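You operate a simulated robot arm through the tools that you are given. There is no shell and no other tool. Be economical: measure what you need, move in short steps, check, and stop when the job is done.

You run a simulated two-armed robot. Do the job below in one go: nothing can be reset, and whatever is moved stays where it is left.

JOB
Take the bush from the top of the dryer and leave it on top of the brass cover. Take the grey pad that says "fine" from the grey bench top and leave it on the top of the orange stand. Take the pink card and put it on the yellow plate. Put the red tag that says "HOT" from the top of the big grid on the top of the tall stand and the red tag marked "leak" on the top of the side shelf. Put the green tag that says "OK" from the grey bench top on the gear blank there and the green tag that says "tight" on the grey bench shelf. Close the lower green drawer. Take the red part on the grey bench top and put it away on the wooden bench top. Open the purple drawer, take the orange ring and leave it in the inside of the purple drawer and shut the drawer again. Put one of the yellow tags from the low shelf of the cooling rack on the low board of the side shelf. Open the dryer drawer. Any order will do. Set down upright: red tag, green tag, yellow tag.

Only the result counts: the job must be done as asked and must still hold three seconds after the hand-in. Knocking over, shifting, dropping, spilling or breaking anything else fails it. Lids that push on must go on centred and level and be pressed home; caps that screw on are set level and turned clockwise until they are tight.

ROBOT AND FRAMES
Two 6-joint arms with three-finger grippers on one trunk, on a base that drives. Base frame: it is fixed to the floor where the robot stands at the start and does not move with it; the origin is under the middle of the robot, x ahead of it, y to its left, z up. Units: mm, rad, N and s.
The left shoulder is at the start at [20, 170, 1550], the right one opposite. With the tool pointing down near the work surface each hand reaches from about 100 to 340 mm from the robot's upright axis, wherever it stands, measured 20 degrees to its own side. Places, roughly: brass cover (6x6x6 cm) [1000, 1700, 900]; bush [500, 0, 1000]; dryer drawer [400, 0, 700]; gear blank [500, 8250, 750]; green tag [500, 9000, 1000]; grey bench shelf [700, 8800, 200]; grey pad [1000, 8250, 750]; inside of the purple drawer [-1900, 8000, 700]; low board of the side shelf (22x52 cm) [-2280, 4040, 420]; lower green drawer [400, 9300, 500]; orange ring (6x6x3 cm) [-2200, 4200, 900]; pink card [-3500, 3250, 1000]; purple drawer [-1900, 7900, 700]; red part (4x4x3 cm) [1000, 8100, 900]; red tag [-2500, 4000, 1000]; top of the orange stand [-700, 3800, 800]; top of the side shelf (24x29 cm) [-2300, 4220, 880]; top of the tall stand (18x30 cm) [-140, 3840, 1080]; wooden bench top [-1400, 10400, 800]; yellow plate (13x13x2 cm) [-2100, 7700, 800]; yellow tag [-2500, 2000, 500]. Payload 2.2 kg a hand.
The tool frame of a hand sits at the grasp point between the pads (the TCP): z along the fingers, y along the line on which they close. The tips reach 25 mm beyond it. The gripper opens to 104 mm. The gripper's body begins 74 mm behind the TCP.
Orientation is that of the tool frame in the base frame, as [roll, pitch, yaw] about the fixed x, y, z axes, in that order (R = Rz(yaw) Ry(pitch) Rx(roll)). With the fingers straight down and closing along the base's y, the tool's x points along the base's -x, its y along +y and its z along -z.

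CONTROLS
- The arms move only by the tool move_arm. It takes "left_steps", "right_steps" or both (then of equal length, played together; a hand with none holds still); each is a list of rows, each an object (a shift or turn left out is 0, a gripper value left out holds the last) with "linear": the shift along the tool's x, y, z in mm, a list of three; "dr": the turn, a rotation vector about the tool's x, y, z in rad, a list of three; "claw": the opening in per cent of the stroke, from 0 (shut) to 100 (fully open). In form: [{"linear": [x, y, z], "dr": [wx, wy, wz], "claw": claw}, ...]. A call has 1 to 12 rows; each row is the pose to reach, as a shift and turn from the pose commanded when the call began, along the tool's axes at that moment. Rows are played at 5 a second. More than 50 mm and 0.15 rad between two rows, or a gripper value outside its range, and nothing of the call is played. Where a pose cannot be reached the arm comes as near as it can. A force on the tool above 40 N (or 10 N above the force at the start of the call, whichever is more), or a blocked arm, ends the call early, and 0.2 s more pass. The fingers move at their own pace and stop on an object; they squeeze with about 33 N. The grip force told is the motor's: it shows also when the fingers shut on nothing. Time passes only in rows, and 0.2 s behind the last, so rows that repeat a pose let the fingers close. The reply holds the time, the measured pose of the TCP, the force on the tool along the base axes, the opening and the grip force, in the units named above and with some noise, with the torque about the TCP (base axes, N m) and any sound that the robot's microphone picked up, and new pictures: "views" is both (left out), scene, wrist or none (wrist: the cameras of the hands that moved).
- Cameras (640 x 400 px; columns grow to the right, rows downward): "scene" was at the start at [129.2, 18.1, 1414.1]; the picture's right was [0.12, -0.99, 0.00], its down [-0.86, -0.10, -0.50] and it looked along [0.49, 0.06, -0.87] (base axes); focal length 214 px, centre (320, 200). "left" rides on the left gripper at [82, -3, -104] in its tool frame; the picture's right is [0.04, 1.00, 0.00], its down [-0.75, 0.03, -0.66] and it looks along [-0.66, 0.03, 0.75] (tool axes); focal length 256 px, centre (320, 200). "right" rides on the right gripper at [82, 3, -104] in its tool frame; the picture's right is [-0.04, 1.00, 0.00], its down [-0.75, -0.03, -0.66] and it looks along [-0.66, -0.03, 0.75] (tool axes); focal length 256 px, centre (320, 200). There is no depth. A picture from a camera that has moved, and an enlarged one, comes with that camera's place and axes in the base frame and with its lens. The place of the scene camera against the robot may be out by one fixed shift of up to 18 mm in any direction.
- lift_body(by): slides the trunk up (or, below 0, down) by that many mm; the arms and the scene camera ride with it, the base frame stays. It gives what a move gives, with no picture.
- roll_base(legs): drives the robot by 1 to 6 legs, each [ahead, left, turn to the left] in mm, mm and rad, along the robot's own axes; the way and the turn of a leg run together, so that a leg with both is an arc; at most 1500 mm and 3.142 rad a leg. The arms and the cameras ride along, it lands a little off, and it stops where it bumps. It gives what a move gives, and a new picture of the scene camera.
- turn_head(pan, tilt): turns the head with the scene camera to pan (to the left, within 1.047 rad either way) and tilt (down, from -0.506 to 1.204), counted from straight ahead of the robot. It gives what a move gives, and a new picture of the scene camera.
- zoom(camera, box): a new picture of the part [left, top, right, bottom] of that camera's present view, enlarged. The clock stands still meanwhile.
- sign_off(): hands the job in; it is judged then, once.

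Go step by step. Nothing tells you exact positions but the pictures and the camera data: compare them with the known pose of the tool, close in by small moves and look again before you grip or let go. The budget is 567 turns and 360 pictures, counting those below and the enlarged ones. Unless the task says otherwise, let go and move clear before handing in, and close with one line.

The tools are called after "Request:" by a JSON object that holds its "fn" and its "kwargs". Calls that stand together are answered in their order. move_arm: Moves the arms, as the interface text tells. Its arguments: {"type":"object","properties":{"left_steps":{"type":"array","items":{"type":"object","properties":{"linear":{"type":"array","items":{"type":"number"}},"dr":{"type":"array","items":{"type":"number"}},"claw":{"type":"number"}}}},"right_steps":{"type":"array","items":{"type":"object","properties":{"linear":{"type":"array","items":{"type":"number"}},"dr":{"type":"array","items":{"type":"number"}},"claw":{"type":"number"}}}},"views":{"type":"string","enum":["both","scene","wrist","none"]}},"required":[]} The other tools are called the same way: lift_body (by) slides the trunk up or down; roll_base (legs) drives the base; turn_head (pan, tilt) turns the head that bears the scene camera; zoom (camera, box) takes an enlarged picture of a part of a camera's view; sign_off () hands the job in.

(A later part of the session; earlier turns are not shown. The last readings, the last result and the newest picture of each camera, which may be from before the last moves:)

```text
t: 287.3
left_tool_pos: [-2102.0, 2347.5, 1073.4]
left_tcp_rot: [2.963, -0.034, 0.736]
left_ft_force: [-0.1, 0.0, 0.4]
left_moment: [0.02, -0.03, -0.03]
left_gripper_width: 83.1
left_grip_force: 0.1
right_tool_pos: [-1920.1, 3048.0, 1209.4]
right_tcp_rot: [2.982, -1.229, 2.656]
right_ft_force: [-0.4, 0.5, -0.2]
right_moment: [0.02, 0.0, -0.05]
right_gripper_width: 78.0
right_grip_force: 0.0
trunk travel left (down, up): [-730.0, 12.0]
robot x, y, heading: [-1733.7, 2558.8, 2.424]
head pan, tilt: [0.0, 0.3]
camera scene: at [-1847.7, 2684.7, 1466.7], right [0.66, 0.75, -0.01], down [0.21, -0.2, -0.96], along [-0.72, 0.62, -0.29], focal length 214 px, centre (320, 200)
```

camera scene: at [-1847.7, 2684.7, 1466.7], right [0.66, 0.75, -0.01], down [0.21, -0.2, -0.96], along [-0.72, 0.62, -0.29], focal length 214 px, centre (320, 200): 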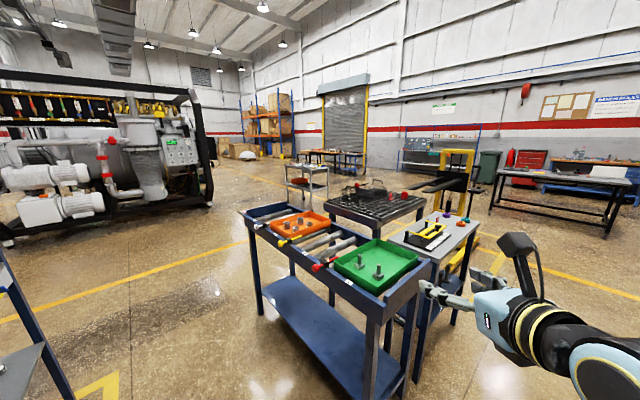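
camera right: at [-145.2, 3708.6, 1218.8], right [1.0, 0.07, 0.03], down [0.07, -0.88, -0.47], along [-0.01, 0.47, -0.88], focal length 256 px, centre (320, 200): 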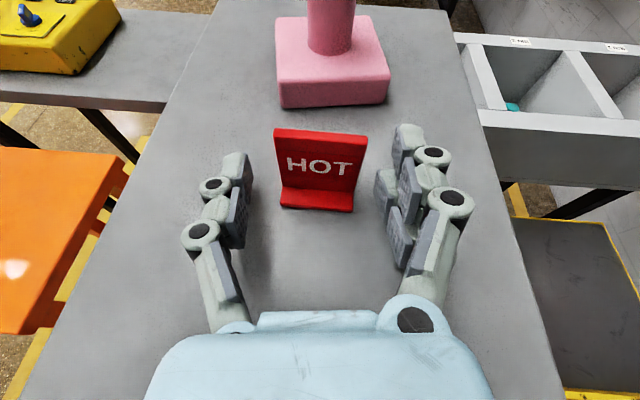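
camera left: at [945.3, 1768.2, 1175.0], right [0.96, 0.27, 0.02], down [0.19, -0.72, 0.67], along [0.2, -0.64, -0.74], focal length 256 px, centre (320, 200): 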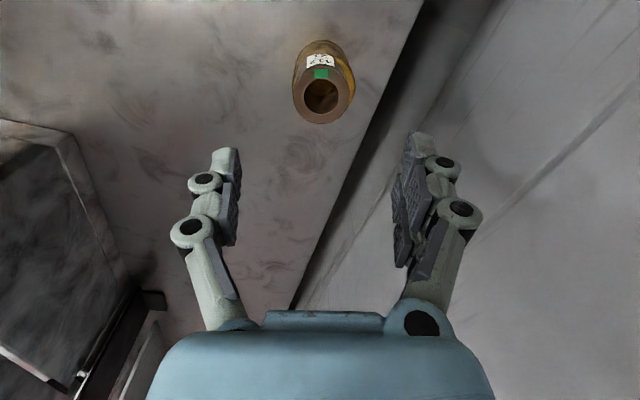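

The left hand touched the rack's far post during the turn. I must bring that arm in front. First I'll zoom to look for the pink card on the trolley and the machine.

Request:
{"fn": "zoom", "kwargs": {"camera": "scene", "box": [270, 140, 440, 240]}}

Request:
{"fn": "zoom", "kwargs": {"camera": "scene", "box": [0, 80, 240, 240]}}

```text
3.76 times, centred on (355, 190) of scene
camera zoom: at [-1847.7, 2684.7, 1466.7], right [0.66, 0.75, -0.01], down [0.21, -0.2, -0.96], along [-0.72, 0.62, -0.29], focal length 807 px, centre (188, 238)
```

zoom: 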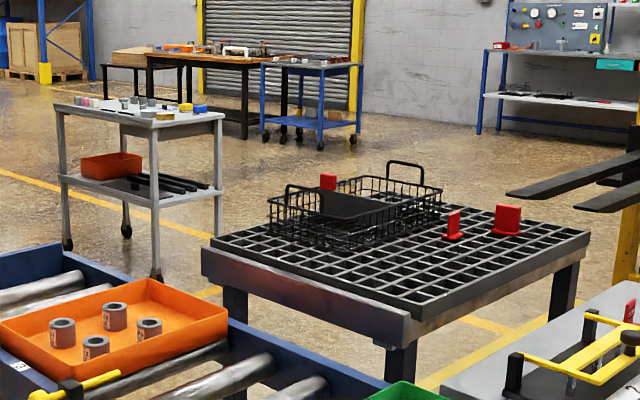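

```text
2.50 times, centred on (120, 160) of scene
camera zoom: at [-1847.7, 2684.7, 1466.7], right [0.66, 0.75, -0.01], down [0.21, -0.2, -0.96], along [-0.72, 0.62, -0.29], focal length 536 px, centre (820, 300)
```

zoom: 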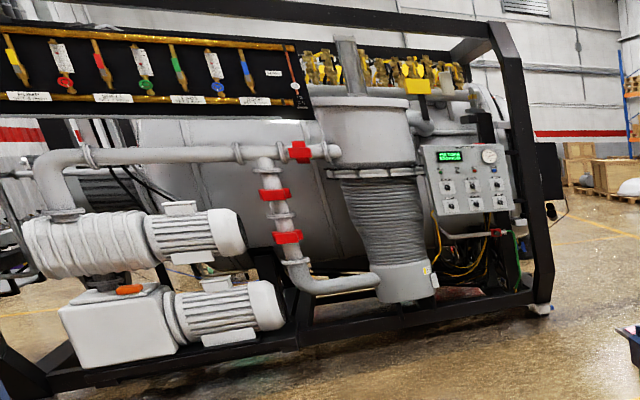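

Request:
{"fn": "zoom", "kwargs": {"camera": "scene", "box": [230, 190, 350, 265]}}

```text
5.33 times, centred on (290, 228) of scene
camera zoom: at [-1847.7, 2684.7, 1466.7], right [0.66, 0.75, -0.01], down [0.21, -0.2, -0.96], along [-0.72, 0.62, -0.29], focal length 1144 px, centre (480, 53)
```

zoom: 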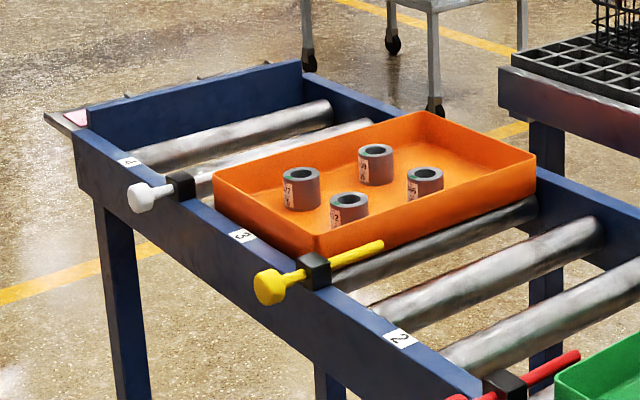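

The pink card lies on a small ledge at the cart's far (west) end, near (−3400, 3240). I'll move off the rack, face +y and bring the left arm forward.

Request:
{"fn": "roll_base", "kwargs": {"legs": [[0, -150, 0], [0, 0, -0.853]]}}

```text
t: 290.9
left_tool_pos: [-2041.2, 2822.1, 1066.3]
left_tcp_rot: [2.963, -0.051, -0.124]
left_ft_force: [0.6, 0.5, -0.5]
left_moment: [0.01, 0.02, 0.02]
left_gripper_width: 83.3
left_grip_force: 0.1
right_tool_pos: [-1393.0, 3136.4, 1210.3]
right_tcp_rot: [2.946, -1.221, 1.818]
right_ft_force: [-0.7, 0.7, -0.6]
right_moment: [-0.02, 0.0, 0.01]
right_gripper_width: 77.9
right_grip_force: 0.0
trunk travel left (down, up): [-730.0, 12.0]
robot x, y, heading: [-1629.3, 2673.4, 1.563]
head pan, tilt: [0.0, 0.3]
camera scene: at [-1635.4, 2845.7, 1465.1], right [1.0, -0.01, 0.0], down [0.0, -0.3, -0.96], along [0.01, 0.96, -0.3], focal length 214 px, centre (320, 200)
```

scene: 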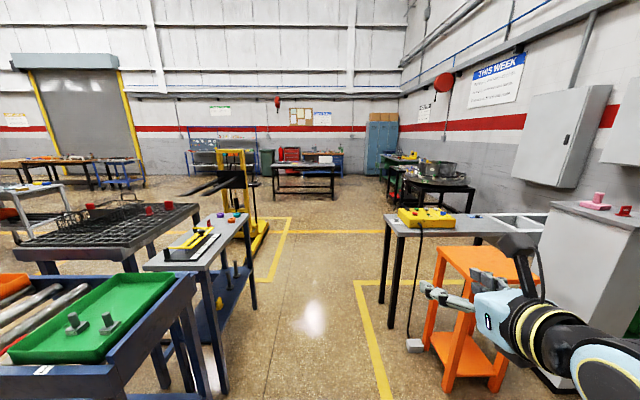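

Request:
{"fn": "move_arm", "kwargs": {"left_steps": [{"linear": [0, -31, 0], "dr": [0, 0, 0.132]}, {"linear": [2, -62, 0], "dr": [0, 0, 0.264]}, {"linear": [9, -94, 0], "dr": [0, 0, 0.397]}, {"linear": [20, -127, 0], "dr": [0, 0, 0.529]}, {"linear": [35, -158, 0], "dr": [0, 0, 0.661]}, {"linear": [53, -190, 0], "dr": [0, 0, 0.793]}, {"linear": [76, -220, 0], "dr": [0, 0, 0.926]}, {"linear": [103, -248, 0], "dr": [0, 0, 1.058]}, {"linear": [133, -275, 0], "dr": [0, 0, 1.19]}, {"linear": [168, -297, 0], "dr": [0, 0, 1.322]}, {"linear": [206, -317, 0], "dr": [0, 0, 1.455]}, {"linear": [206, -317, 0], "dr": [0, 0, 1.455]}], "views": "scene"}}

```text
t: 293.4
left_tool_pos: [-1795.4, 3104.4, 1021.1]
left_tcp_rot: [-3.111, -0.184, -1.588]
left_ft_force: [-1.0, -0.4, 0.9]
left_moment: [0.0, -0.03, -0.03]
left_gripper_width: 83.2
left_grip_force: 0.1
right_tool_pos: [-1394.4, 3137.4, 1212.3]
right_tcp_rot: [2.946, -1.222, 1.82]
right_ft_force: [-1.3, -0.3, -0.3]
right_moment: [0.01, -0.03, -0.04]
right_gripper_width: 78.1
right_grip_force: 0.0
trunk travel left (down, up): [-730.0, 12.0]
robot x, y, heading: [-1630.2, 2668.8, 1.558]
head pan, tilt: [0.0, 0.3]
camera scene: at [-1636.3, 2845.4, 1465.2], right [1.0, -0.01, 0.0], down [0.0, -0.3, -0.96], along [0.01, 0.96, -0.3], focal length 214 px, centre (320, 200)
```

scene: 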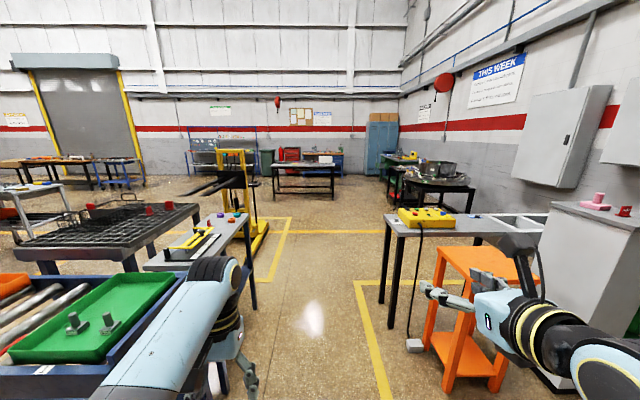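

Both arms are forward now. I'll pick the orange ring with the left hand next: turn to face −x in the open, then slide north to the ring.

Request:
{"fn": "roll_base", "kwargs": {"legs": [[0, -250, 0], [300, 0, 0], [0, 0, 1.58]]}}

Request:
{"fn": "roll_base", "kwargs": {"legs": [[100, 0, 0], [0, -1400, 0]]}}

Request:
{"fn": "turn_head", "kwargs": {"pan": 0.2, "tilt": 0.7}}

```text
t: 300.8
left_tool_pos: [-1809.1, 2808.5, 1020.0]
left_tcp_rot: [-3.11, -0.183, -0.024]
left_ft_force: [-0.2, 0.6, -0.5]
left_moment: [0.0, 0.03, -0.05]
left_gripper_width: 83.0
left_grip_force: 0.1
right_tool_pos: [-1838.8, 3210.9, 1210.4]
right_tcp_rot: [2.947, -1.223, -2.899]
right_ft_force: [-0.8, 0.1, -0.2]
right_moment: [0.01, 0.0, -0.02]
right_gripper_width: 77.9
right_grip_force: 0.1
trunk travel left (down, up): [-730.0, 12.0]
robot x, y, heading: [-1378.3, 2973.0, 3.126]
head pan, tilt: [0.0, 0.3]
camera scene: at [-1546.1, 2984.6, 1465.1], right [0.02, 1.0, 0.0], down [0.3, -0.01, -0.96], along [-0.96, 0.02, -0.3], focal length 214 px, centre (320, 200)
```

scene: 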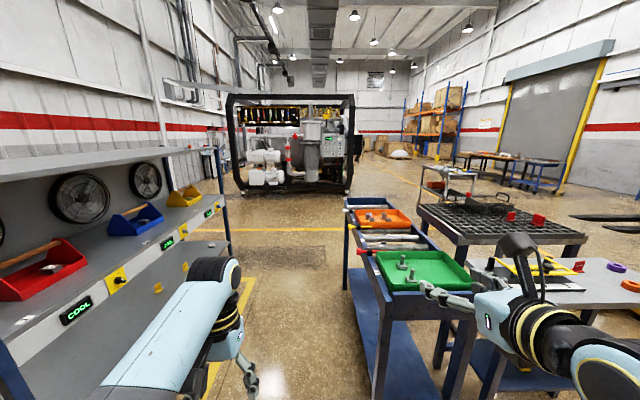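

```text
t: 308.4
left_tool_pos: [-1881.8, 4205.3, 1020.0]
left_tcp_rot: [-3.112, -0.182, -0.025]
left_ft_force: [0.1, 0.1, 0.5]
left_moment: [0.0, -0.03, -0.01]
left_gripper_width: 83.3
left_grip_force: 0.1
right_tool_pos: [-1910.9, 4607.6, 1210.8]
right_tcp_rot: [2.948, -1.222, -2.902]
right_ft_force: [0.2, 0.1, 0.3]
right_moment: [-0.03, 0.01, 0.0]
right_gripper_width: 78.2
right_grip_force: 0.1
trunk travel left (down, up): [-730.0, 12.0]
robot x, y, heading: [-1451.1, 4366.8, 3.121]
head pan, tilt: [0.0, 0.3]
camera scene: at [-1619.3, 4379.6, 1465.1], right [0.02, 1.0, 0.0], down [0.3, -0.01, -0.96], along [-0.95, 0.02, -0.3], focal length 214 px, centre (320, 200)
```

scene: 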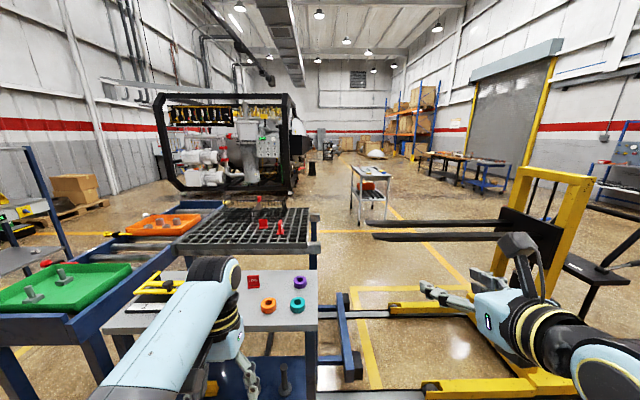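

```text
t: 309.3
left_tool_pos: [-1881.8, 4203.0, 1020.3]
left_tcp_rot: [-3.11, -0.182, -0.022]
left_ft_force: [-0.1, 0.7, -0.5]
left_moment: [-0.01, 0.02, 0.03]
left_gripper_width: 83.0
left_grip_force: 0.0
right_tool_pos: [-1910.5, 4607.1, 1210.5]
right_tcp_rot: [2.948, -1.223, -2.902]
right_ft_force: [1.4, 0.1, 0.2]
right_moment: [0.02, -0.01, 0.03]
right_gripper_width: 77.9
right_grip_force: 0.0
trunk travel left (down, up): [-730.0, 12.0]
robot x, y, heading: [-1447.9, 4369.7, 3.117]
head pan, tilt: [0.201, 0.7]
camera scene: at [-1609.5, 4362.2, 1429.1], right [-0.18, 0.98, 0.0], down [0.63, 0.12, -0.77], along [-0.75, -0.14, -0.64], focal length 214 px, centre (320, 200)
```

scene: 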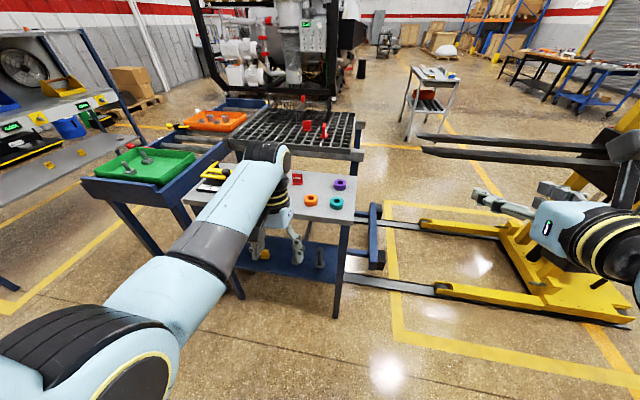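

The ring lies ahead of the left hand. I'll level the left hand, drive ahead 330 mm, and look down.

Request:
{"fn": "move_arm", "kwargs": {"left_steps": [{"dr": [-0.01, -0.09, 0]}, {"dr": [-0.03, -0.184, 0]}, {"dr": [-0.03, -0.184, 0]}], "views": "none"}}

Request:
{"fn": "roll_base", "kwargs": {"legs": [[310, 0, 0.02]]}}

Request:
{"fn": "zoom", "kwargs": {"camera": "left", "box": [0, 0, 640, 400]}}

```text
t: 310.1
left_tool_pos: [-1884.6, 4196.2, 1022.2]
left_tcp_rot: [3.129, 0.004, -0.018]
left_ft_force: [0.4, 0.3, 0.0]
left_moment: [-0.02, -0.04, 0.01]
left_gripper_width: 83.3
left_grip_force: 0.1
right_tool_pos: [-1911.9, 4607.8, 1210.3]
right_tcp_rot: [2.949, -1.222, -2.902]
right_ft_force: [-0.9, 0.5, 0.9]
right_moment: [0.01, 0.03, 0.02]
right_gripper_width: 78.1
right_grip_force: 0.1
trunk travel left (down, up): [-730.0, 12.0]
robot x, y, heading: [-1453.4, 4367.5, 3.116]
head pan, tilt: [0.201, 0.7]
```

```text
t: 312.2
left_tool_pos: [-2190.5, 4190.3, 1018.7]
left_tcp_rot: [3.128, -0.001, 0.002]
left_ft_force: [-0.3, 0.3, -0.7]
left_moment: [0.0, -0.01, -0.02]
left_gripper_width: 83.2
left_grip_force: 0.1
right_tool_pos: [-2227.5, 4600.0, 1210.3]
right_tcp_rot: [2.946, -1.221, -2.881]
right_ft_force: [0.0, 0.1, -0.4]
right_moment: [0.02, -0.01, 0.01]
right_gripper_width: 78.5
right_grip_force: 0.1
trunk travel left (down, up): [-730.0, 12.0]
robot x, y, heading: [-1759.8, 4369.0, -3.139]
head pan, tilt: [0.201, 0.7]
camera scene: at [-1920.0, 4362.0, 1428.9], right [-0.2, 0.98, 0.0], down [0.63, 0.13, -0.76], along [-0.75, -0.15, -0.64], focal length 214 px, centre (320, 200)
```

scene: 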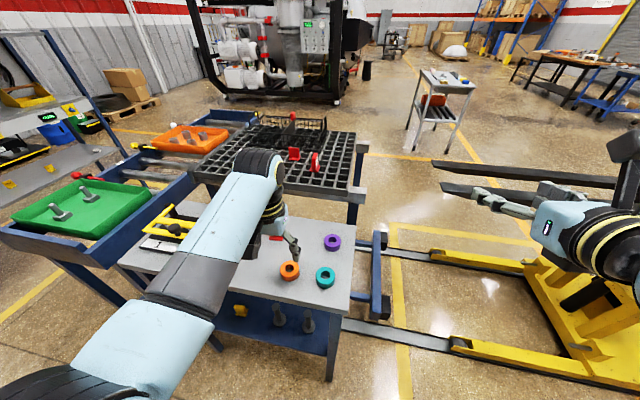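

```text
1.00 times, centred on (320, 200) of left (not enlarged: the box is as wide or as high as the picture)
camera zoom: at [-2107.6, 4194.9, 1122.4], right [0.04, -1.0, 0.01], down [-0.75, -0.02, 0.66], along [-0.66, -0.04, -0.75], focal length 256 px, centre (320, 200)
```

zoom: 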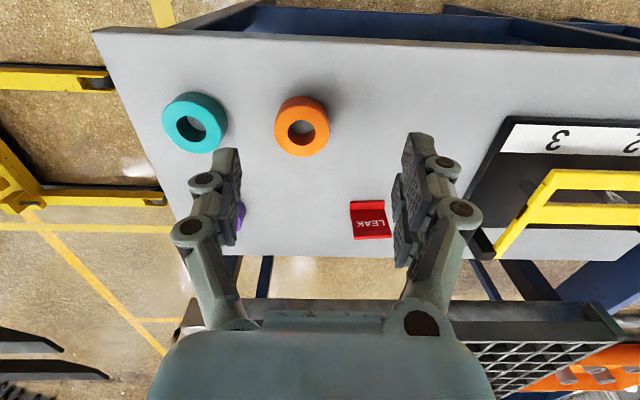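

The ring is at (−2213, 4203). I'll centre on it and come down with a moderate opening, as the teal ring is close.

Request:
{"fn": "move_arm", "kwargs": {"left_steps": [{"linear": [-23, -13, 0]}, {"linear": [-23, -13, 40]}, {"linear": [-23, -13, 75]}, {"linear": [-23, -13, 75]}], "views": "wrist"}}

```text
t: 313.2
left_tool_pos: [-2213.0, 4204.5, 945.7]
left_tcp_rot: [3.13, 0.002, 0.001]
left_ft_force: [-0.1, -0.1, 0.6]
left_moment: [0.06, 0.02, 0.02]
left_gripper_width: 83.3
left_grip_force: 0.0
right_tool_pos: [-2226.2, 4599.4, 1211.2]
right_tcp_rot: [2.947, -1.22, -2.882]
right_ft_force: [-0.1, 0.1, 0.4]
right_moment: [-0.02, 0.0, -0.01]
right_gripper_width: 77.8
right_grip_force: 0.1
trunk travel left (down, up): [-730.0, 12.0]
robot x, y, heading: [-1761.4, 4367.1, -3.136]
head pan, tilt: [0.201, 0.7]
camera left: at [-2130.7, 4208.5, 1047.9], right [0.04, -1.0, 0.01], down [-0.75, -0.02, 0.66], along [-0.66, -0.04, -0.75], focal length 256 px, centre (320, 200)
```

left: 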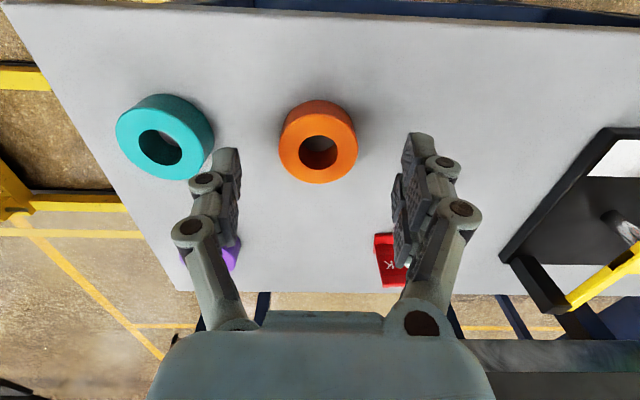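

Request:
{"fn": "move_arm", "kwargs": {"left_steps": [{"linear": [2, 0, 18]}, {"linear": [2, 0, 36]}, {"linear": [2, 0, 36], "claw": 60}, {"linear": [2, 0, 36], "claw": 40}, {"linear": [2, 0, 36], "claw": 40}], "views": "wrist"}}

```text
t: 314.4
left_tool_pos: [-2209.3, 4201.5, 907.4]
left_tcp_rot: [3.13, -0.001, 0.0]
left_ft_force: [0.2, 1.1, 0.0]
left_moment: [0.1, 0.03, 0.0]
left_gripper_width: 49.5
left_grip_force: 32.8
right_tool_pos: [-2226.5, 4599.1, 1209.1]
right_tcp_rot: [2.948, -1.222, -2.882]
right_ft_force: [0.4, 0.5, -0.1]
right_moment: [-0.01, 0.01, -0.02]
right_gripper_width: 77.9
right_grip_force: 0.0
trunk travel left (down, up): [-730.0, 12.0]
robot x, y, heading: [-1757.4, 4367.8, -3.141]
head pan, tilt: [0.201, 0.7]
camera left: at [-2128.1, 4207.1, 1011.3], right [0.04, -1.0, 0.01], down [-0.75, -0.02, 0.66], along [-0.66, -0.04, -0.75], focal length 256 px, centre (320, 200)
```

left: 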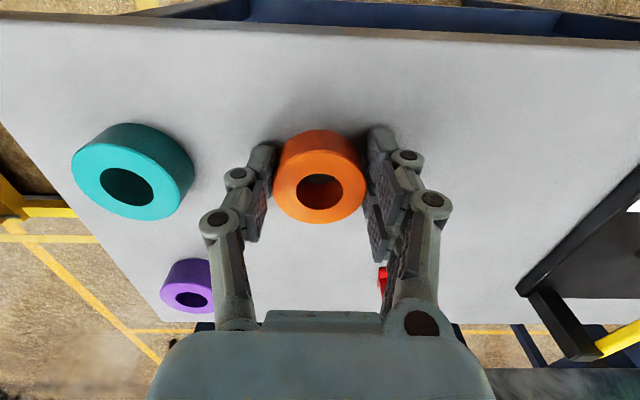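

The ring is gripped. I'll lift it, back out, return to the open area, and take the corridor south of the cart to reach the pink card.

Request:
{"fn": "move_arm", "kwargs": {"left_steps": [{"linear": [0, 0, -25], "claw": 30}, {"linear": [0, 0, -70]}, {"linear": [0, 0, -110]}, {"linear": [0, 0, -110]}], "views": "none"}}

Request:
{"fn": "roll_base", "kwargs": {"legs": [[-330, 0, 0], [0, 1400, 0], [0, 0, -1.57]]}}

```text
t: 315.4
left_tool_pos: [-2211.6, 4188.8, 1019.3]
left_tcp_rot: [3.105, 0.004, 0.007]
left_ft_force: [-0.1, -0.4, -2.5]
left_moment: [0.01, 0.03, 0.0]
left_gripper_width: 49.7
left_grip_force: 32.9
right_tool_pos: [-2226.9, 4600.6, 1210.3]
right_tcp_rot: [2.949, -1.223, -2.881]
right_ft_force: [0.1, 0.0, 0.1]
right_moment: [0.04, 0.03, 0.02]
right_gripper_width: 77.9
right_grip_force: 0.0
trunk travel left (down, up): [-730.0, 12.0]
robot x, y, heading: [-1758.7, 4368.6, -3.143]
head pan, tilt: [0.201, 0.7]
```

```text
t: 327.9
left_tool_pos: [-1613.2, 3443.1, 1016.2]
left_tcp_rot: [3.105, 0.001, -1.559]
left_ft_force: [0.2, 0.0, -2.0]
left_moment: [-0.04, 0.0, -0.04]
left_gripper_width: 49.5
left_grip_force: 33.0
right_tool_pos: [-1202.9, 3460.0, 1209.8]
right_tcp_rot: [2.948, -1.221, 1.835]
right_ft_force: [0.3, 0.2, 0.0]
right_moment: [0.02, 0.01, 0.03]
right_gripper_width: 77.9
right_grip_force: 0.1
trunk travel left (down, up): [-730.0, 12.0]
robot x, y, heading: [-1431.7, 2991.6, 1.574]
head pan, tilt: [0.201, 0.7]
camera scene: at [-1456.6, 3155.2, 1429.0], right [0.98, 0.2, 0.0], down [0.13, -0.63, -0.76], along [-0.16, 0.75, -0.64], focal length 214 px, centre (320, 200)
```

scene: 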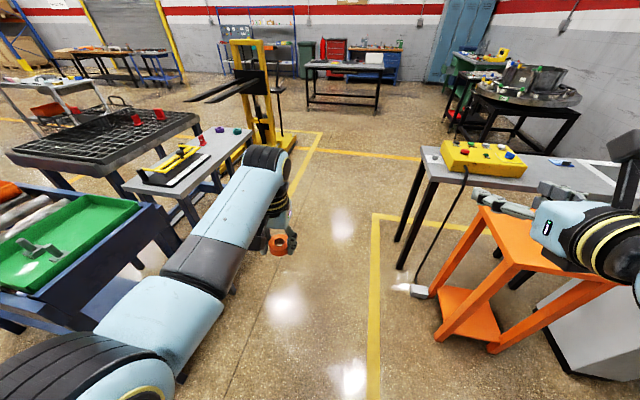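

Request:
{"fn": "roll_base", "kwargs": {"legs": [[-430, 0, 0], [0, 1000, 0]]}}

Request:
{"fn": "turn_head", "kwargs": {"pan": 0.6, "tilt": 0.6}}

```text
t: 335.2
left_tool_pos: [-2609.1, 3003.5, 1016.3]
left_tcp_rot: [3.102, -0.004, -1.556]
left_ft_force: [-0.1, 0.3, -1.2]
left_moment: [-0.04, -0.03, 0.02]
left_gripper_width: 49.5
left_grip_force: 32.9
right_tool_pos: [-2198.0, 3026.1, 1210.7]
right_tcp_rot: [2.945, -1.221, 1.841]
right_ft_force: [0.2, 0.0, 0.0]
right_moment: [-0.02, 0.01, -0.01]
right_gripper_width: 77.9
right_grip_force: 0.2
trunk travel left (down, up): [-730.0, 12.0]
robot x, y, heading: [-2425.6, 2556.3, 1.579]
head pan, tilt: [0.201, 0.7]
camera scene: at [-2450.2, 2719.4, 1429.0], right [0.98, 0.21, 0.0], down [0.13, -0.63, -0.76], along [-0.16, 0.75, -0.64], focal length 214 px, centre (320, 200)
```

scene: 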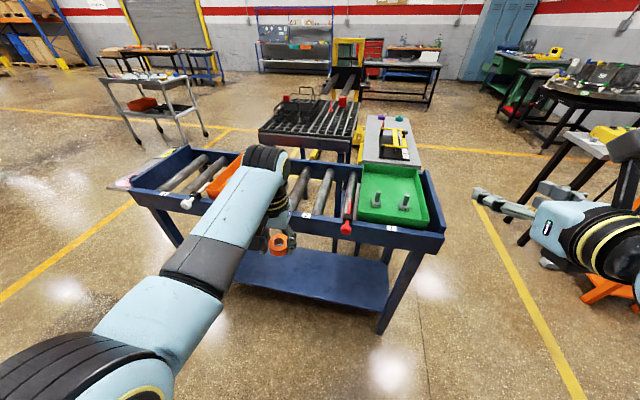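

```text
t: 336.1
left_tool_pos: [-2609.1, 3005.1, 1016.9]
left_tcp_rot: [3.103, -0.002, -1.556]
left_ft_force: [0.1, 0.7, -1.8]
left_moment: [-0.03, 0.0, -0.02]
left_gripper_width: 49.5
left_grip_force: 33.3
right_tool_pos: [-2196.6, 3026.2, 1210.2]
right_tcp_rot: [2.949, -1.221, 1.841]
right_ft_force: [-0.3, 0.9, -0.4]
right_moment: [0.01, -0.01, -0.02]
right_gripper_width: 78.1
right_grip_force: 0.1
trunk travel left (down, up): [-730.0, 12.0]
robot x, y, heading: [-2424.0, 2557.7, 1.581]
head pan, tilt: [0.6, 0.6]
camera scene: at [-2482.6, 2708.8, 1437.6], right [0.82, 0.57, 0.0], down [0.32, -0.46, -0.82], along [-0.47, 0.68, -0.57], focal length 214 px, centre (320, 200)
```

scene: 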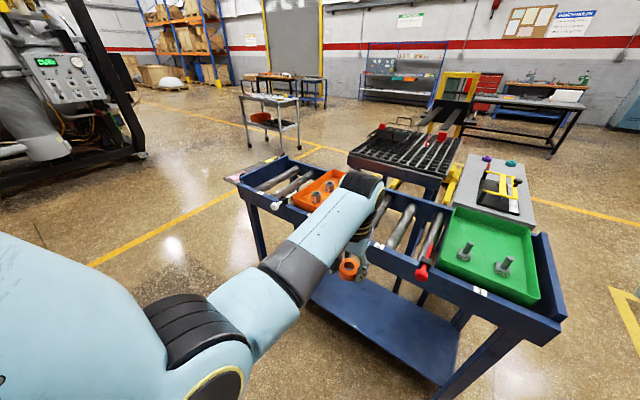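

Request:
{"fn": "zoom", "kwargs": {"camera": "scene", "box": [215, 145, 315, 210]}}

Request:
{"fn": "roll_base", "kwargs": {"legs": [[0, 750, 0]]}}

```text
6.15 times, centred on (265, 178) of scene
camera zoom: at [-2482.6, 2708.8, 1437.6], right [0.82, 0.57, 0.0], down [0.32, -0.46, -0.82], along [-0.47, 0.68, -0.57], focal length 1320 px, centre (658, 338)
```

zoom: 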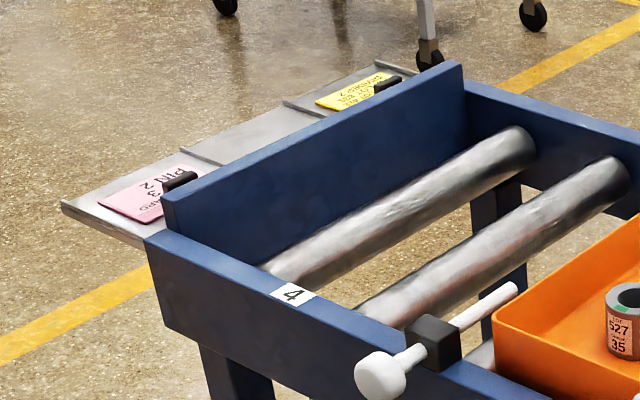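

```text
t: 340.2
left_tool_pos: [-3360.4, 2998.7, 1015.6]
left_tcp_rot: [3.103, -0.002, -1.552]
left_ft_force: [0.5, -0.1, -2.7]
left_moment: [-0.03, 0.01, 0.01]
left_gripper_width: 49.7
left_grip_force: 33.1
right_tool_pos: [-2947.7, 3019.3, 1211.1]
right_tcp_rot: [2.947, -1.223, 1.842]
right_ft_force: [-0.3, 0.2, 0.6]
right_moment: [0.01, -0.03, -0.03]
right_gripper_width: 77.9
right_grip_force: 0.0
trunk travel left (down, up): [-730.0, 12.0]
robot x, y, heading: [-3176.9, 2550.3, 1.579]
head pan, tilt: [0.6, 0.6]
camera scene: at [-3233.2, 2701.1, 1437.6], right [0.82, 0.57, 0.0], down [0.32, -0.46, -0.82], along [-0.47, 0.68, -0.57], focal length 214 px, centre (320, 200)
```

scene: 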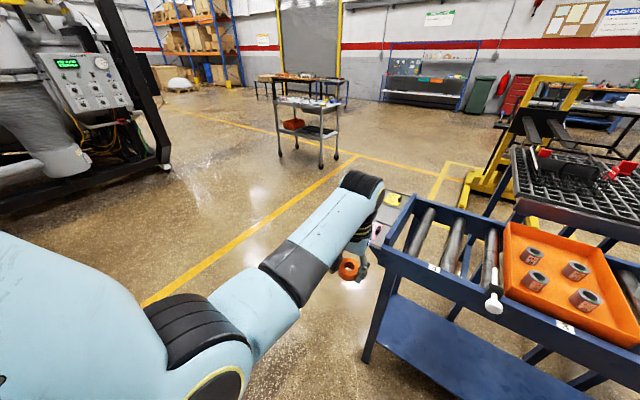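

The pink card lies flat with a black grip tab standing up at one edge. I'll turn the right hand back to pointing down, unrolling it first.

Request:
{"fn": "move_arm", "kwargs": {"right_steps": [{"linear": [0, 0, 0], "dr": [0, 0, -0.148]}, {"dr": [0, 0, -0.296]}, {"dr": [0, 0, -0.444]}, {"dr": [0, 0, -0.592]}, {"dr": [0, 0, -0.74]}, {"dr": [0, 0, -0.888]}, {"dr": [0, 0, -1.036]}, {"dr": [0, 0, -1.184]}, {"dr": [0, 0, -1.332]}, {"dr": [0, 0, -1.48]}, {"dr": [0, 0, -1.571]}, {"dr": [0, 0, -1.571]}], "views": "none"}}

Request:
{"fn": "move_arm", "kwargs": {"right_steps": [{"linear": [0, 0, 0], "dr": [0, 0, -0.148]}, {"dr": [0, 0, -0.296]}, {"dr": [0, 0, -0.444]}, {"dr": [0, 0, -0.592]}, {"dr": [0, 0, -0.74]}, {"dr": [0, 0, -0.888]}, {"dr": [0, 0, -1.036]}, {"dr": [0, 0, -1.184]}, {"dr": [0, 0, -1.332]}, {"dr": [0, 0, -1.48]}, {"dr": [0, 0, -1.571]}, {"dr": [0, 0, -1.571]}], "views": "wrist"}}

```text
t: 342.8
left_tool_pos: [-3360.5, 2997.7, 1016.2]
left_tcp_rot: [3.102, 0.0, -1.553]
left_ft_force: [0.1, 0.0, -3.1]
left_moment: [-0.01, 0.02, 0.02]
left_gripper_width: 49.7
left_grip_force: 33.2
right_tool_pos: [-2947.4, 3019.2, 1210.5]
right_tcp_rot: [1.912, 0.068, -3.054]
right_ft_force: [0.3, 0.8, 0.0]
right_moment: [-0.02, 0.01, 0.03]
right_gripper_width: 77.8
right_grip_force: 0.0
trunk travel left (down, up): [-730.0, 12.0]
robot x, y, heading: [-3175.8, 2547.5, 1.58]
head pan, tilt: [0.6, 0.6]
```

```text
t: 345.4
left_tool_pos: [-3359.3, 2997.0, 1014.8]
left_tcp_rot: [3.103, -0.002, -1.553]
left_ft_force: [0.1, 1.2, -3.1]
left_moment: [-0.03, -0.01, 0.0]
left_gripper_width: 49.6
left_grip_force: 33.3
right_tool_pos: [-2946.9, 3018.4, 1210.2]
right_tcp_rot: [-2.941, 1.223, -1.295]
right_ft_force: [0.5, 0.4, -0.6]
right_moment: [-0.01, 0.01, 0.04]
right_gripper_width: 78.4
right_grip_force: 0.0
trunk travel left (down, up): [-730.0, 12.0]
robot x, y, heading: [-3170.9, 2544.9, 1.581]
head pan, tilt: [0.6, 0.6]
camera right: at [-2938.4, 2893.5, 1168.7], right [-1.0, -0.07, -0.03], down [0.0, -0.37, 0.93], along [-0.08, 0.93, 0.37], focal length 256 px, centre (320, 200)
```

right: 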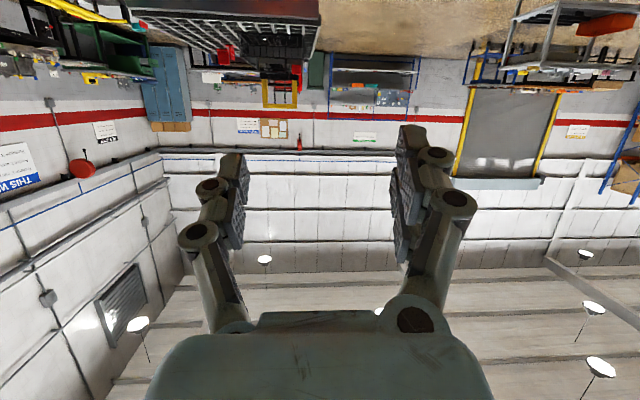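

Request:
{"fn": "move_arm", "kwargs": {"right_steps": [{"linear": [12, 0, 5], "dr": [0, 0.136, 0]}, {"linear": [25, 0, 9], "dr": [0, 0.272, 0]}, {"linear": [38, 0, 14], "dr": [0, 0.408, 0]}, {"linear": [50, 0, 19], "dr": [0, 0.544, 0]}, {"linear": [63, 0, 23], "dr": [0, 0.68, 0]}, {"linear": [75, 0, 28], "dr": [0, 0.816, 0]}, {"linear": [88, 0, 33], "dr": [0, 0.952, 0]}, {"linear": [100, 0, 38], "dr": [0, 1.088, 0]}, {"linear": [113, 0, 42], "dr": [0, 1.22, 0]}, {"linear": [113, 0, 42], "dr": [0, 1.22, 0]}], "views": "scene"}}

```text
t: 347.6
left_tool_pos: [-3359.5, 2996.9, 1016.0]
left_tcp_rot: [3.103, 0.001, -1.554]
left_ft_force: [-0.2, 0.0, -3.5]
left_moment: [0.01, 0.02, 0.01]
left_gripper_width: 49.5
left_grip_force: 33.3
right_tool_pos: [-2939.7, 3021.5, 1090.6]
right_tcp_rot: [-3.076, 0.007, -1.483]
right_ft_force: [-0.1, -0.4, -0.3]
right_moment: [-0.02, 0.01, 0.02]
right_gripper_width: 77.8
right_grip_force: 0.1
trunk travel left (down, up): [-730.0, 12.0]
robot x, y, heading: [-3172.6, 2546.7, 1.58]
head pan, tilt: [0.6, 0.6]
camera scene: at [-3232.8, 2700.6, 1437.7], right [0.82, 0.57, 0.0], down [0.32, -0.46, -0.83], along [-0.47, 0.68, -0.56], focal length 214 px, centre (320, 200)
```

scene: 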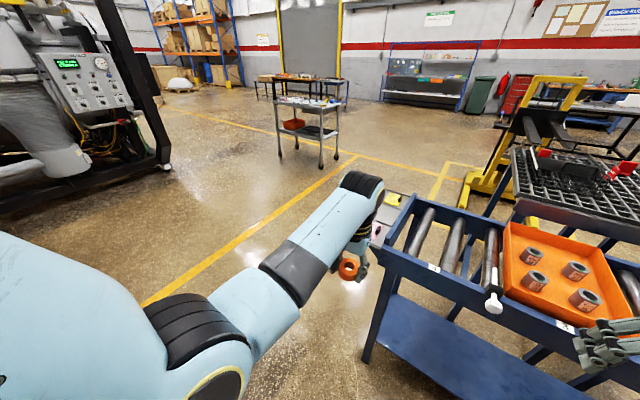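

The right hand points down again. I'll move left so it lines up with the pink card, and look.

Request:
{"fn": "roll_base", "kwargs": {"legs": [[0, 470, 0], [130, 0, 0]]}}

Request:
{"fn": "zoom", "kwargs": {"camera": "right", "box": [0, 0, 640, 400]}}

```text
t: 351.3
left_tool_pos: [-3830.1, 3120.8, 1016.5]
left_tcp_rot: [3.105, -0.004, -1.552]
left_ft_force: [-1.1, 0.0, -2.4]
left_moment: [0.01, -0.01, -0.01]
left_gripper_width: 49.3
left_grip_force: 32.7
right_tool_pos: [-3410.1, 3144.4, 1089.8]
right_tcp_rot: [-3.076, 0.007, -1.483]
right_ft_force: [-0.5, 0.7, 0.5]
right_moment: [0.02, -0.02, 0.0]
right_gripper_width: 78.2
right_grip_force: 0.1
trunk travel left (down, up): [-730.0, 12.0]
robot x, y, heading: [-3640.8, 2673.2, 1.584]
head pan, tilt: [0.6, 0.6]
camera scene: at [-3702.2, 2825.8, 1437.6], right [0.82, 0.57, 0.0], down [0.32, -0.46, -0.82], along [-0.47, 0.68, -0.57], focal length 214 px, centre (320, 200)
```

scene: 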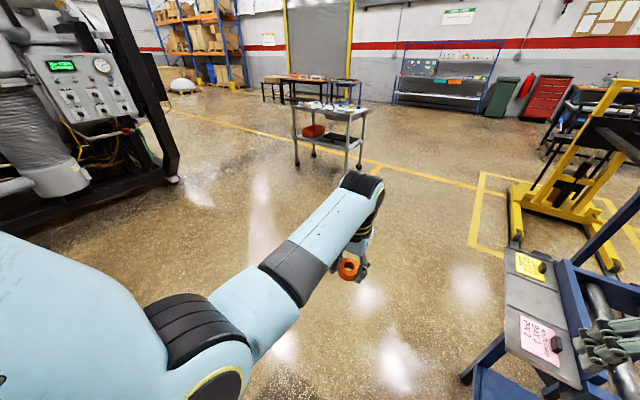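

```text
1.00 times, centred on (320, 200) of right (not enlarged: the box is as wide or as high as the picture)
camera zoom: at [-3413.3, 3062.7, 1192.9], right [-1.0, -0.05, -0.07], down [-0.08, 0.74, 0.66], along [0.02, 0.67, -0.75], focal length 256 px, centre (320, 200)
```

zoom: 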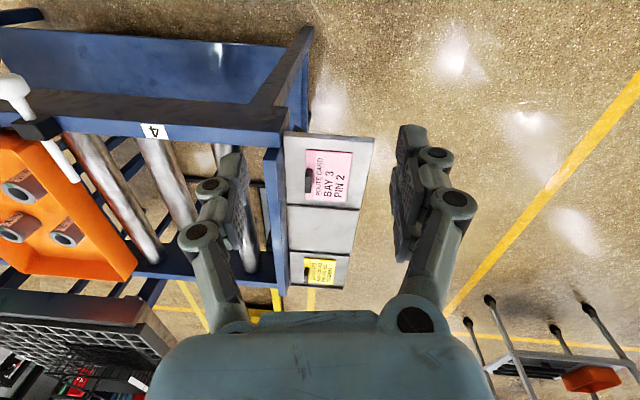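

The tab is at about (−3389, 3282, 907) and runs along y, so the fingers will close along x. I'll level the hand, narrow the opening and drive closer.

Request:
{"fn": "move_arm", "kwargs": {"right_steps": [{"dr": [-0.03, 0, 0.04], "claw": 60}, {"dr": [-0.065, 0, 0.088], "claw": 45}, {"dr": [-0.065, 0, 0.088], "claw": 45}], "views": "none"}}

Request:
{"fn": "roll_base", "kwargs": {"legs": [[135, 0, -0.013]]}}

Request:
{"fn": "zoom", "kwargs": {"camera": "right", "box": [160, 0, 480, 200]}}

```text
t: 352.1
left_tool_pos: [-3829.8, 3120.3, 1016.3]
left_tcp_rot: [3.102, -0.001, -1.553]
left_ft_force: [-0.4, -0.7, -2.7]
left_moment: [-0.03, -0.02, -0.01]
left_gripper_width: 49.6
left_grip_force: 33.1
right_tool_pos: [-3409.0, 3145.3, 1091.3]
right_tcp_rot: [3.14, 0.01, -1.572]
right_ft_force: [-0.2, 0.1, -0.4]
right_moment: [-0.01, 0.04, 0.01]
right_gripper_width: 46.7
right_grip_force: 0.0
trunk travel left (down, up): [-730.0, 12.0]
robot x, y, heading: [-3646.2, 2668.9, 1.584]
head pan, tilt: [0.6, 0.6]
```

```text
t: 353.4
left_tool_pos: [-3824.7, 3259.4, 1015.4]
left_tcp_rot: [3.104, -0.002, -1.566]
left_ft_force: [-0.9, 0.3, -3.1]
left_moment: [-0.06, -0.03, 0.05]
left_gripper_width: 49.5
left_grip_force: 33.1
right_tool_pos: [-3403.7, 3276.5, 1090.6]
right_tcp_rot: [3.141, 0.01, -1.583]
right_ft_force: [0.8, 0.8, 0.0]
right_moment: [0.02, 0.0, 0.01]
right_gripper_width: 47.1
right_grip_force: 0.0
trunk travel left (down, up): [-730.0, 12.0]
robot x, y, heading: [-3643.7, 2807.4, 1.567]
head pan, tilt: [0.6, 0.6]
camera scene: at [-3701.0, 2961.7, 1437.5], right [0.83, 0.56, 0.0], down [0.32, -0.47, -0.82], along [-0.46, 0.68, -0.57], focal length 214 px, centre (320, 200)
```

scene: 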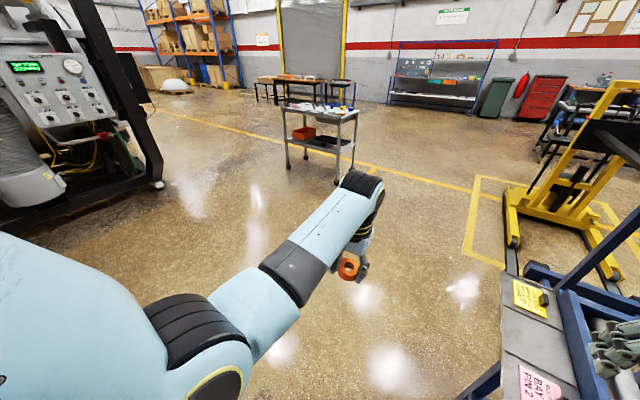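

```text
2.00 times, centred on (320, 100) of right
camera zoom: at [-3409.3, 3194.7, 1193.2], right [-1.0, 0.05, 0.0], down [0.04, 0.75, 0.66], along [0.04, 0.66, -0.75], focal length 512 px, centre (320, 400)
```

zoom: 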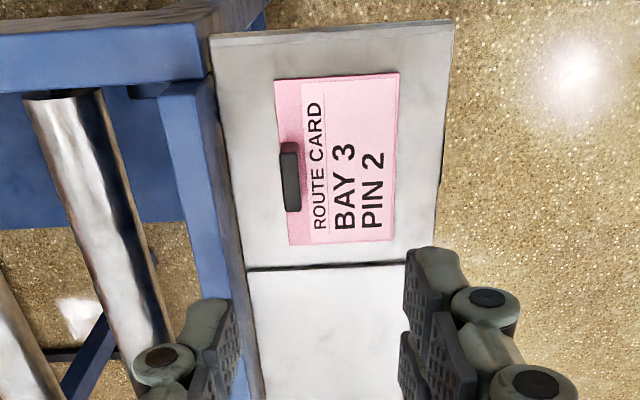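

The tab is at (−3387, 3287) with its top near z 902. I'll narrow the opening to clear the cart wall and descend most of the way.

Request:
{"fn": "move_arm", "kwargs": {"right_steps": [{"linear": [-5, -9, 20], "claw": 32}, {"linear": [-11, -17, 50]}, {"linear": [-11, -17, 90]}, {"linear": [-11, -17, 125]}, {"linear": [-11, -17, 140]}, {"linear": [-11, -17, 140]}], "views": "wrist"}}

```text
t: 354.8
left_tool_pos: [-3822.8, 3258.5, 1015.4]
left_tcp_rot: [3.105, -0.002, -1.567]
left_ft_force: [0.0, 0.2, -2.4]
left_moment: [-0.02, 0.0, 0.03]
left_gripper_width: 49.8
left_grip_force: 33.2
right_tool_pos: [-3386.2, 3288.9, 949.6]
right_tcp_rot: [3.138, 0.011, -1.585]
right_ft_force: [-0.9, 0.3, -0.4]
right_moment: [0.02, 0.0, 0.03]
right_gripper_width: 33.4
right_grip_force: 0.0
trunk travel left (down, up): [-730.0, 12.0]
robot x, y, heading: [-3645.5, 2808.7, 1.569]
head pan, tilt: [0.6, 0.6]
camera right: at [-3391.9, 3206.1, 1052.7], right [-1.0, 0.05, 0.0], down [0.04, 0.75, 0.66], along [0.04, 0.66, -0.75], focal length 256 px, centre (320, 200)
```

right: 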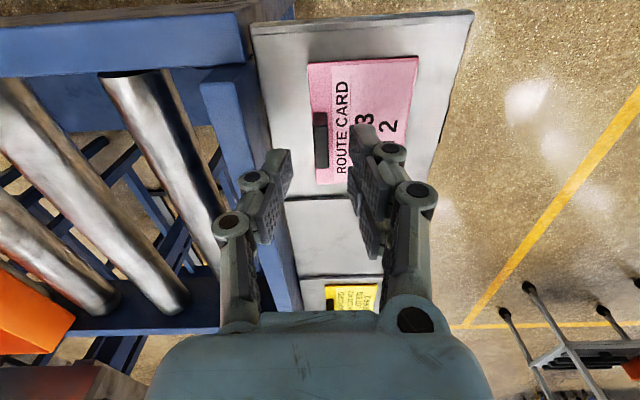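

Aligned over the tab. I'll descend 38 mm and close.

Request:
{"fn": "move_arm", "kwargs": {"right_steps": [{"linear": [0, 0, 20]}, {"linear": [0, 0, 34]}, {"linear": [0, 0, 38]}, {"linear": [0, 0, 38], "claw": 0}, {"linear": [0, 0, 38]}, {"linear": [0, 0, 38]}], "views": "wrist"}}

```text
t: 356.2
left_tool_pos: [-3823.3, 3257.0, 1017.1]
left_tcp_rot: [3.103, -0.002, -1.565]
left_ft_force: [-0.1, 0.0, -3.3]
left_moment: [0.0, 0.0, 0.04]
left_gripper_width: 49.6
left_grip_force: 32.7
right_tool_pos: [-3384.8, 3290.0, 912.7]
right_tcp_rot: [-3.139, 0.011, -1.585]
right_ft_force: [3.9, 1.2, 11.5]
right_moment: [0.08, 0.0, 0.01]
right_gripper_width: 9.6
right_grip_force: 32.9
trunk travel left (down, up): [-730.0, 12.0]
robot x, y, heading: [-3641.7, 2804.3, 1.567]
head pan, tilt: [0.6, 0.6]
camera right: at [-3391.1, 3206.9, 1015.7], right [-1.0, 0.05, 0.0], down [0.04, 0.74, 0.67], along [0.04, 0.66, -0.75], focal length 256 px, centre (320, 200)
```

right: 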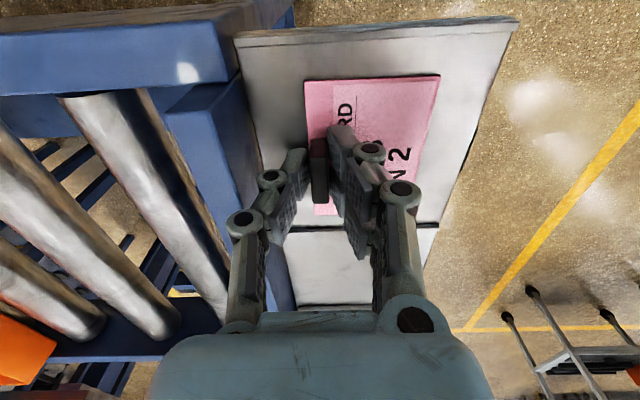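

I have the tab at 9.6 mm. I'll lift the card.

Request:
{"fn": "move_arm", "kwargs": {"right_steps": [{"linear": [0, 0, -15]}, {"linear": [0, 0, -55]}, {"linear": [0, 0, -100]}, {"linear": [0, 0, -130]}, {"linear": [0, 0, -130]}], "views": "wrist"}}

```text
t: 357.4
left_tool_pos: [-3824.1, 3258.8, 1016.5]
left_tcp_rot: [3.105, -0.003, -1.568]
left_ft_force: [-1.0, -0.4, -2.6]
left_moment: [-0.05, 0.03, -0.02]
left_gripper_width: 49.6
left_grip_force: 33.3
right_tool_pos: [-3385.5, 3288.4, 1041.7]
right_tcp_rot: [3.141, 0.01, -1.585]
right_ft_force: [-0.1, 0.1, -0.6]
right_moment: [0.01, -0.02, 0.0]
right_gripper_width: 9.6
right_grip_force: 32.7
trunk travel left (down, up): [-730.0, 12.0]
robot x, y, heading: [-3643.6, 2807.5, 1.566]
head pan, tilt: [0.6, 0.6]
camera right: at [-3392.4, 3205.3, 1144.7], right [-1.0, 0.05, 0.0], down [0.04, 0.75, 0.66], along [0.04, 0.66, -0.75], focal length 256 px, centre (320, 200)
```

right: 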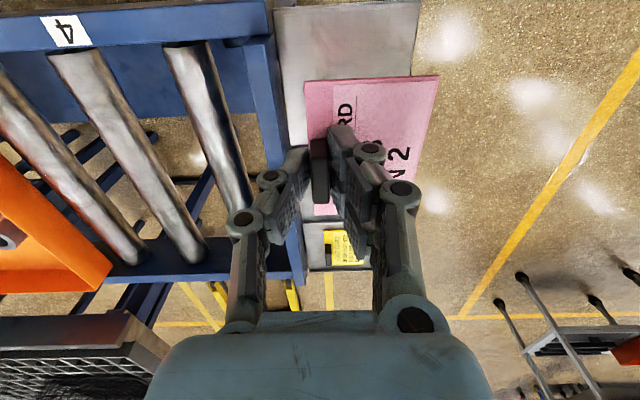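

The card is held level. I'll move left into the open lane between the trolley and the forklift and drive north.

Request:
{"fn": "roll_base", "kwargs": {"legs": [[0, 260, 0.004], [1500, 0, 0]]}}

Request:
{"fn": "turn_head", "kwargs": {"pan": -0.35, "tilt": 0.3}}

```text
t: 366.3
left_tool_pos: [-4093.3, 4765.9, 1015.7]
left_tcp_rot: [3.101, -0.002, -1.556]
left_ft_force: [0.0, 0.0, -2.2]
left_moment: [-0.05, 0.03, 0.0]
left_gripper_width: 49.6
left_grip_force: 32.6
right_tool_pos: [-3655.2, 4799.2, 1041.5]
right_tcp_rot: [-3.141, 0.01, -1.576]
right_ft_force: [-0.2, -0.1, 0.1]
right_moment: [-0.03, -0.04, -0.01]
right_gripper_width: 9.8
right_grip_force: 32.8
trunk travel left (down, up): [-730.0, 12.0]
robot x, y, heading: [-3908.9, 4316.2, 1.577]
head pan, tilt: [0.6, 0.6]
camera scene: at [-3966.9, 4469.3, 1437.6], right [0.82, 0.57, 0.0], down [0.32, -0.46, -0.82], along [-0.47, 0.68, -0.57], focal length 214 px, centre (320, 200)
```

scene: 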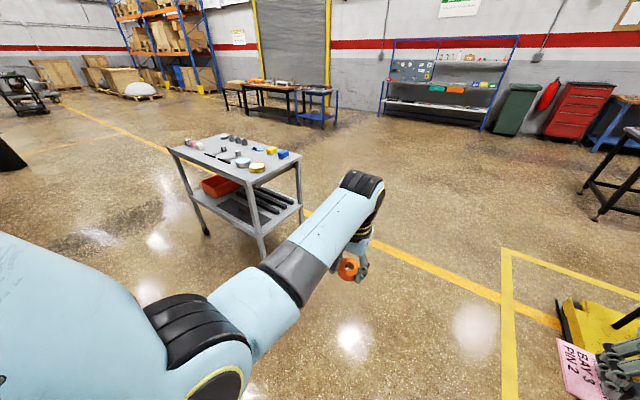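

```text
t: 367.5
left_tool_pos: [-4092.6, 4765.2, 1016.6]
left_tcp_rot: [3.101, -0.002, -1.556]
left_ft_force: [0.5, -0.5, -2.8]
left_moment: [-0.03, -0.01, 0.03]
left_gripper_width: 49.5
left_grip_force: 32.9
right_tool_pos: [-3654.9, 4799.8, 1040.9]
right_tcp_rot: [3.141, 0.011, -1.576]
right_ft_force: [-0.1, -0.5, -0.7]
right_moment: [0.0, -0.01, 0.0]
right_gripper_width: 9.6
right_grip_force: 32.8
trunk travel left (down, up): [-730.0, 12.0]
robot x, y, heading: [-3906.6, 4317.4, 1.574]
head pan, tilt: [-0.351, 0.3]
camera scene: at [-3885.1, 4484.4, 1465.0], right [0.94, -0.34, 0.0], down [-0.1, -0.28, -0.96], along [0.32, 0.9, -0.3], focal length 214 px, centre (320, 200)
```

scene: 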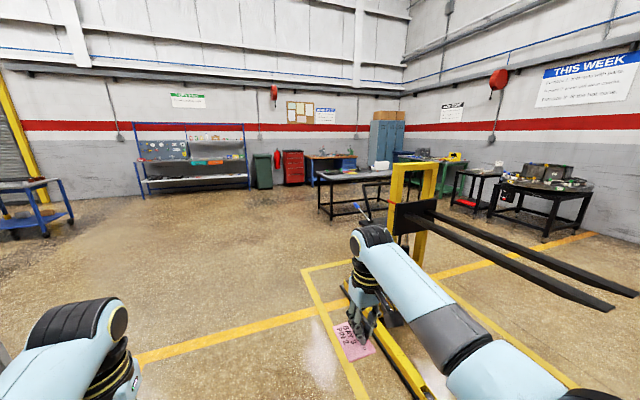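

Request:
{"fn": "zoom", "kwargs": {"camera": "scene", "box": [240, 120, 480, 250]}}

Request:
{"fn": "roll_base", "kwargs": {"legs": [[1300, 0, 0], [900, 0, 0]]}}

```text
2.67 times, centred on (360, 185) of scene
camera zoom: at [-3885.1, 4484.4, 1465.0], right [0.94, -0.34, 0.0], down [-0.1, -0.28, -0.96], along [0.32, 0.9, -0.3], focal length 572 px, centre (213, 240)
```

zoom: 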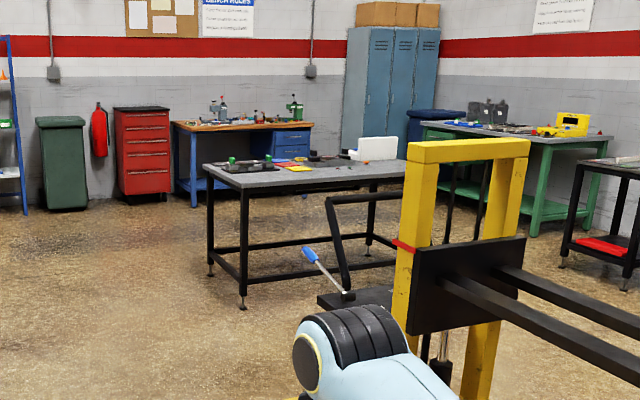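

```text
t: 378.4
left_tool_pos: [-4099.5, 6963.4, 1014.8]
left_tcp_rot: [3.103, -0.002, -1.559]
left_ft_force: [0.1, -1.3, -2.9]
left_moment: [0.02, 0.02, 0.0]
left_gripper_width: 49.5
left_grip_force: 33.0
right_tool_pos: [-3662.1, 6997.8, 1041.2]
right_tcp_rot: [3.141, 0.009, -1.576]
right_ft_force: [0.0, 0.5, 0.1]
right_moment: [0.01, 0.01, 0.01]
right_gripper_width: 9.6
right_grip_force: 33.2
trunk travel left (down, up): [-730.0, 12.0]
robot x, y, heading: [-3916.2, 6513.7, 1.579]
head pan, tilt: [-0.351, 0.3]
camera scene: at [-3892.4, 6683.3, 1465.0], right [0.94, -0.34, 0.0], down [-0.1, -0.28, -0.96], along [0.32, 0.9, -0.3], focal length 214 px, centre (320, 200)
```

scene: 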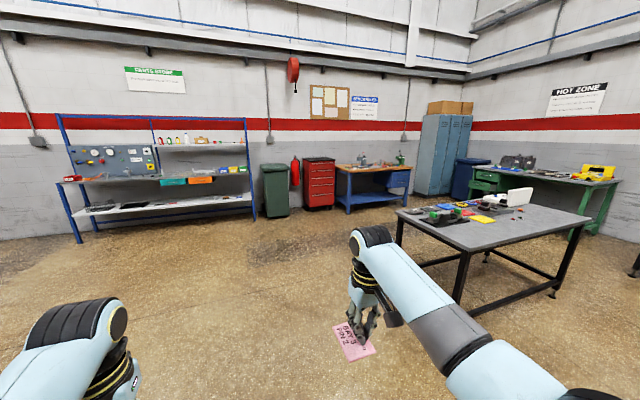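

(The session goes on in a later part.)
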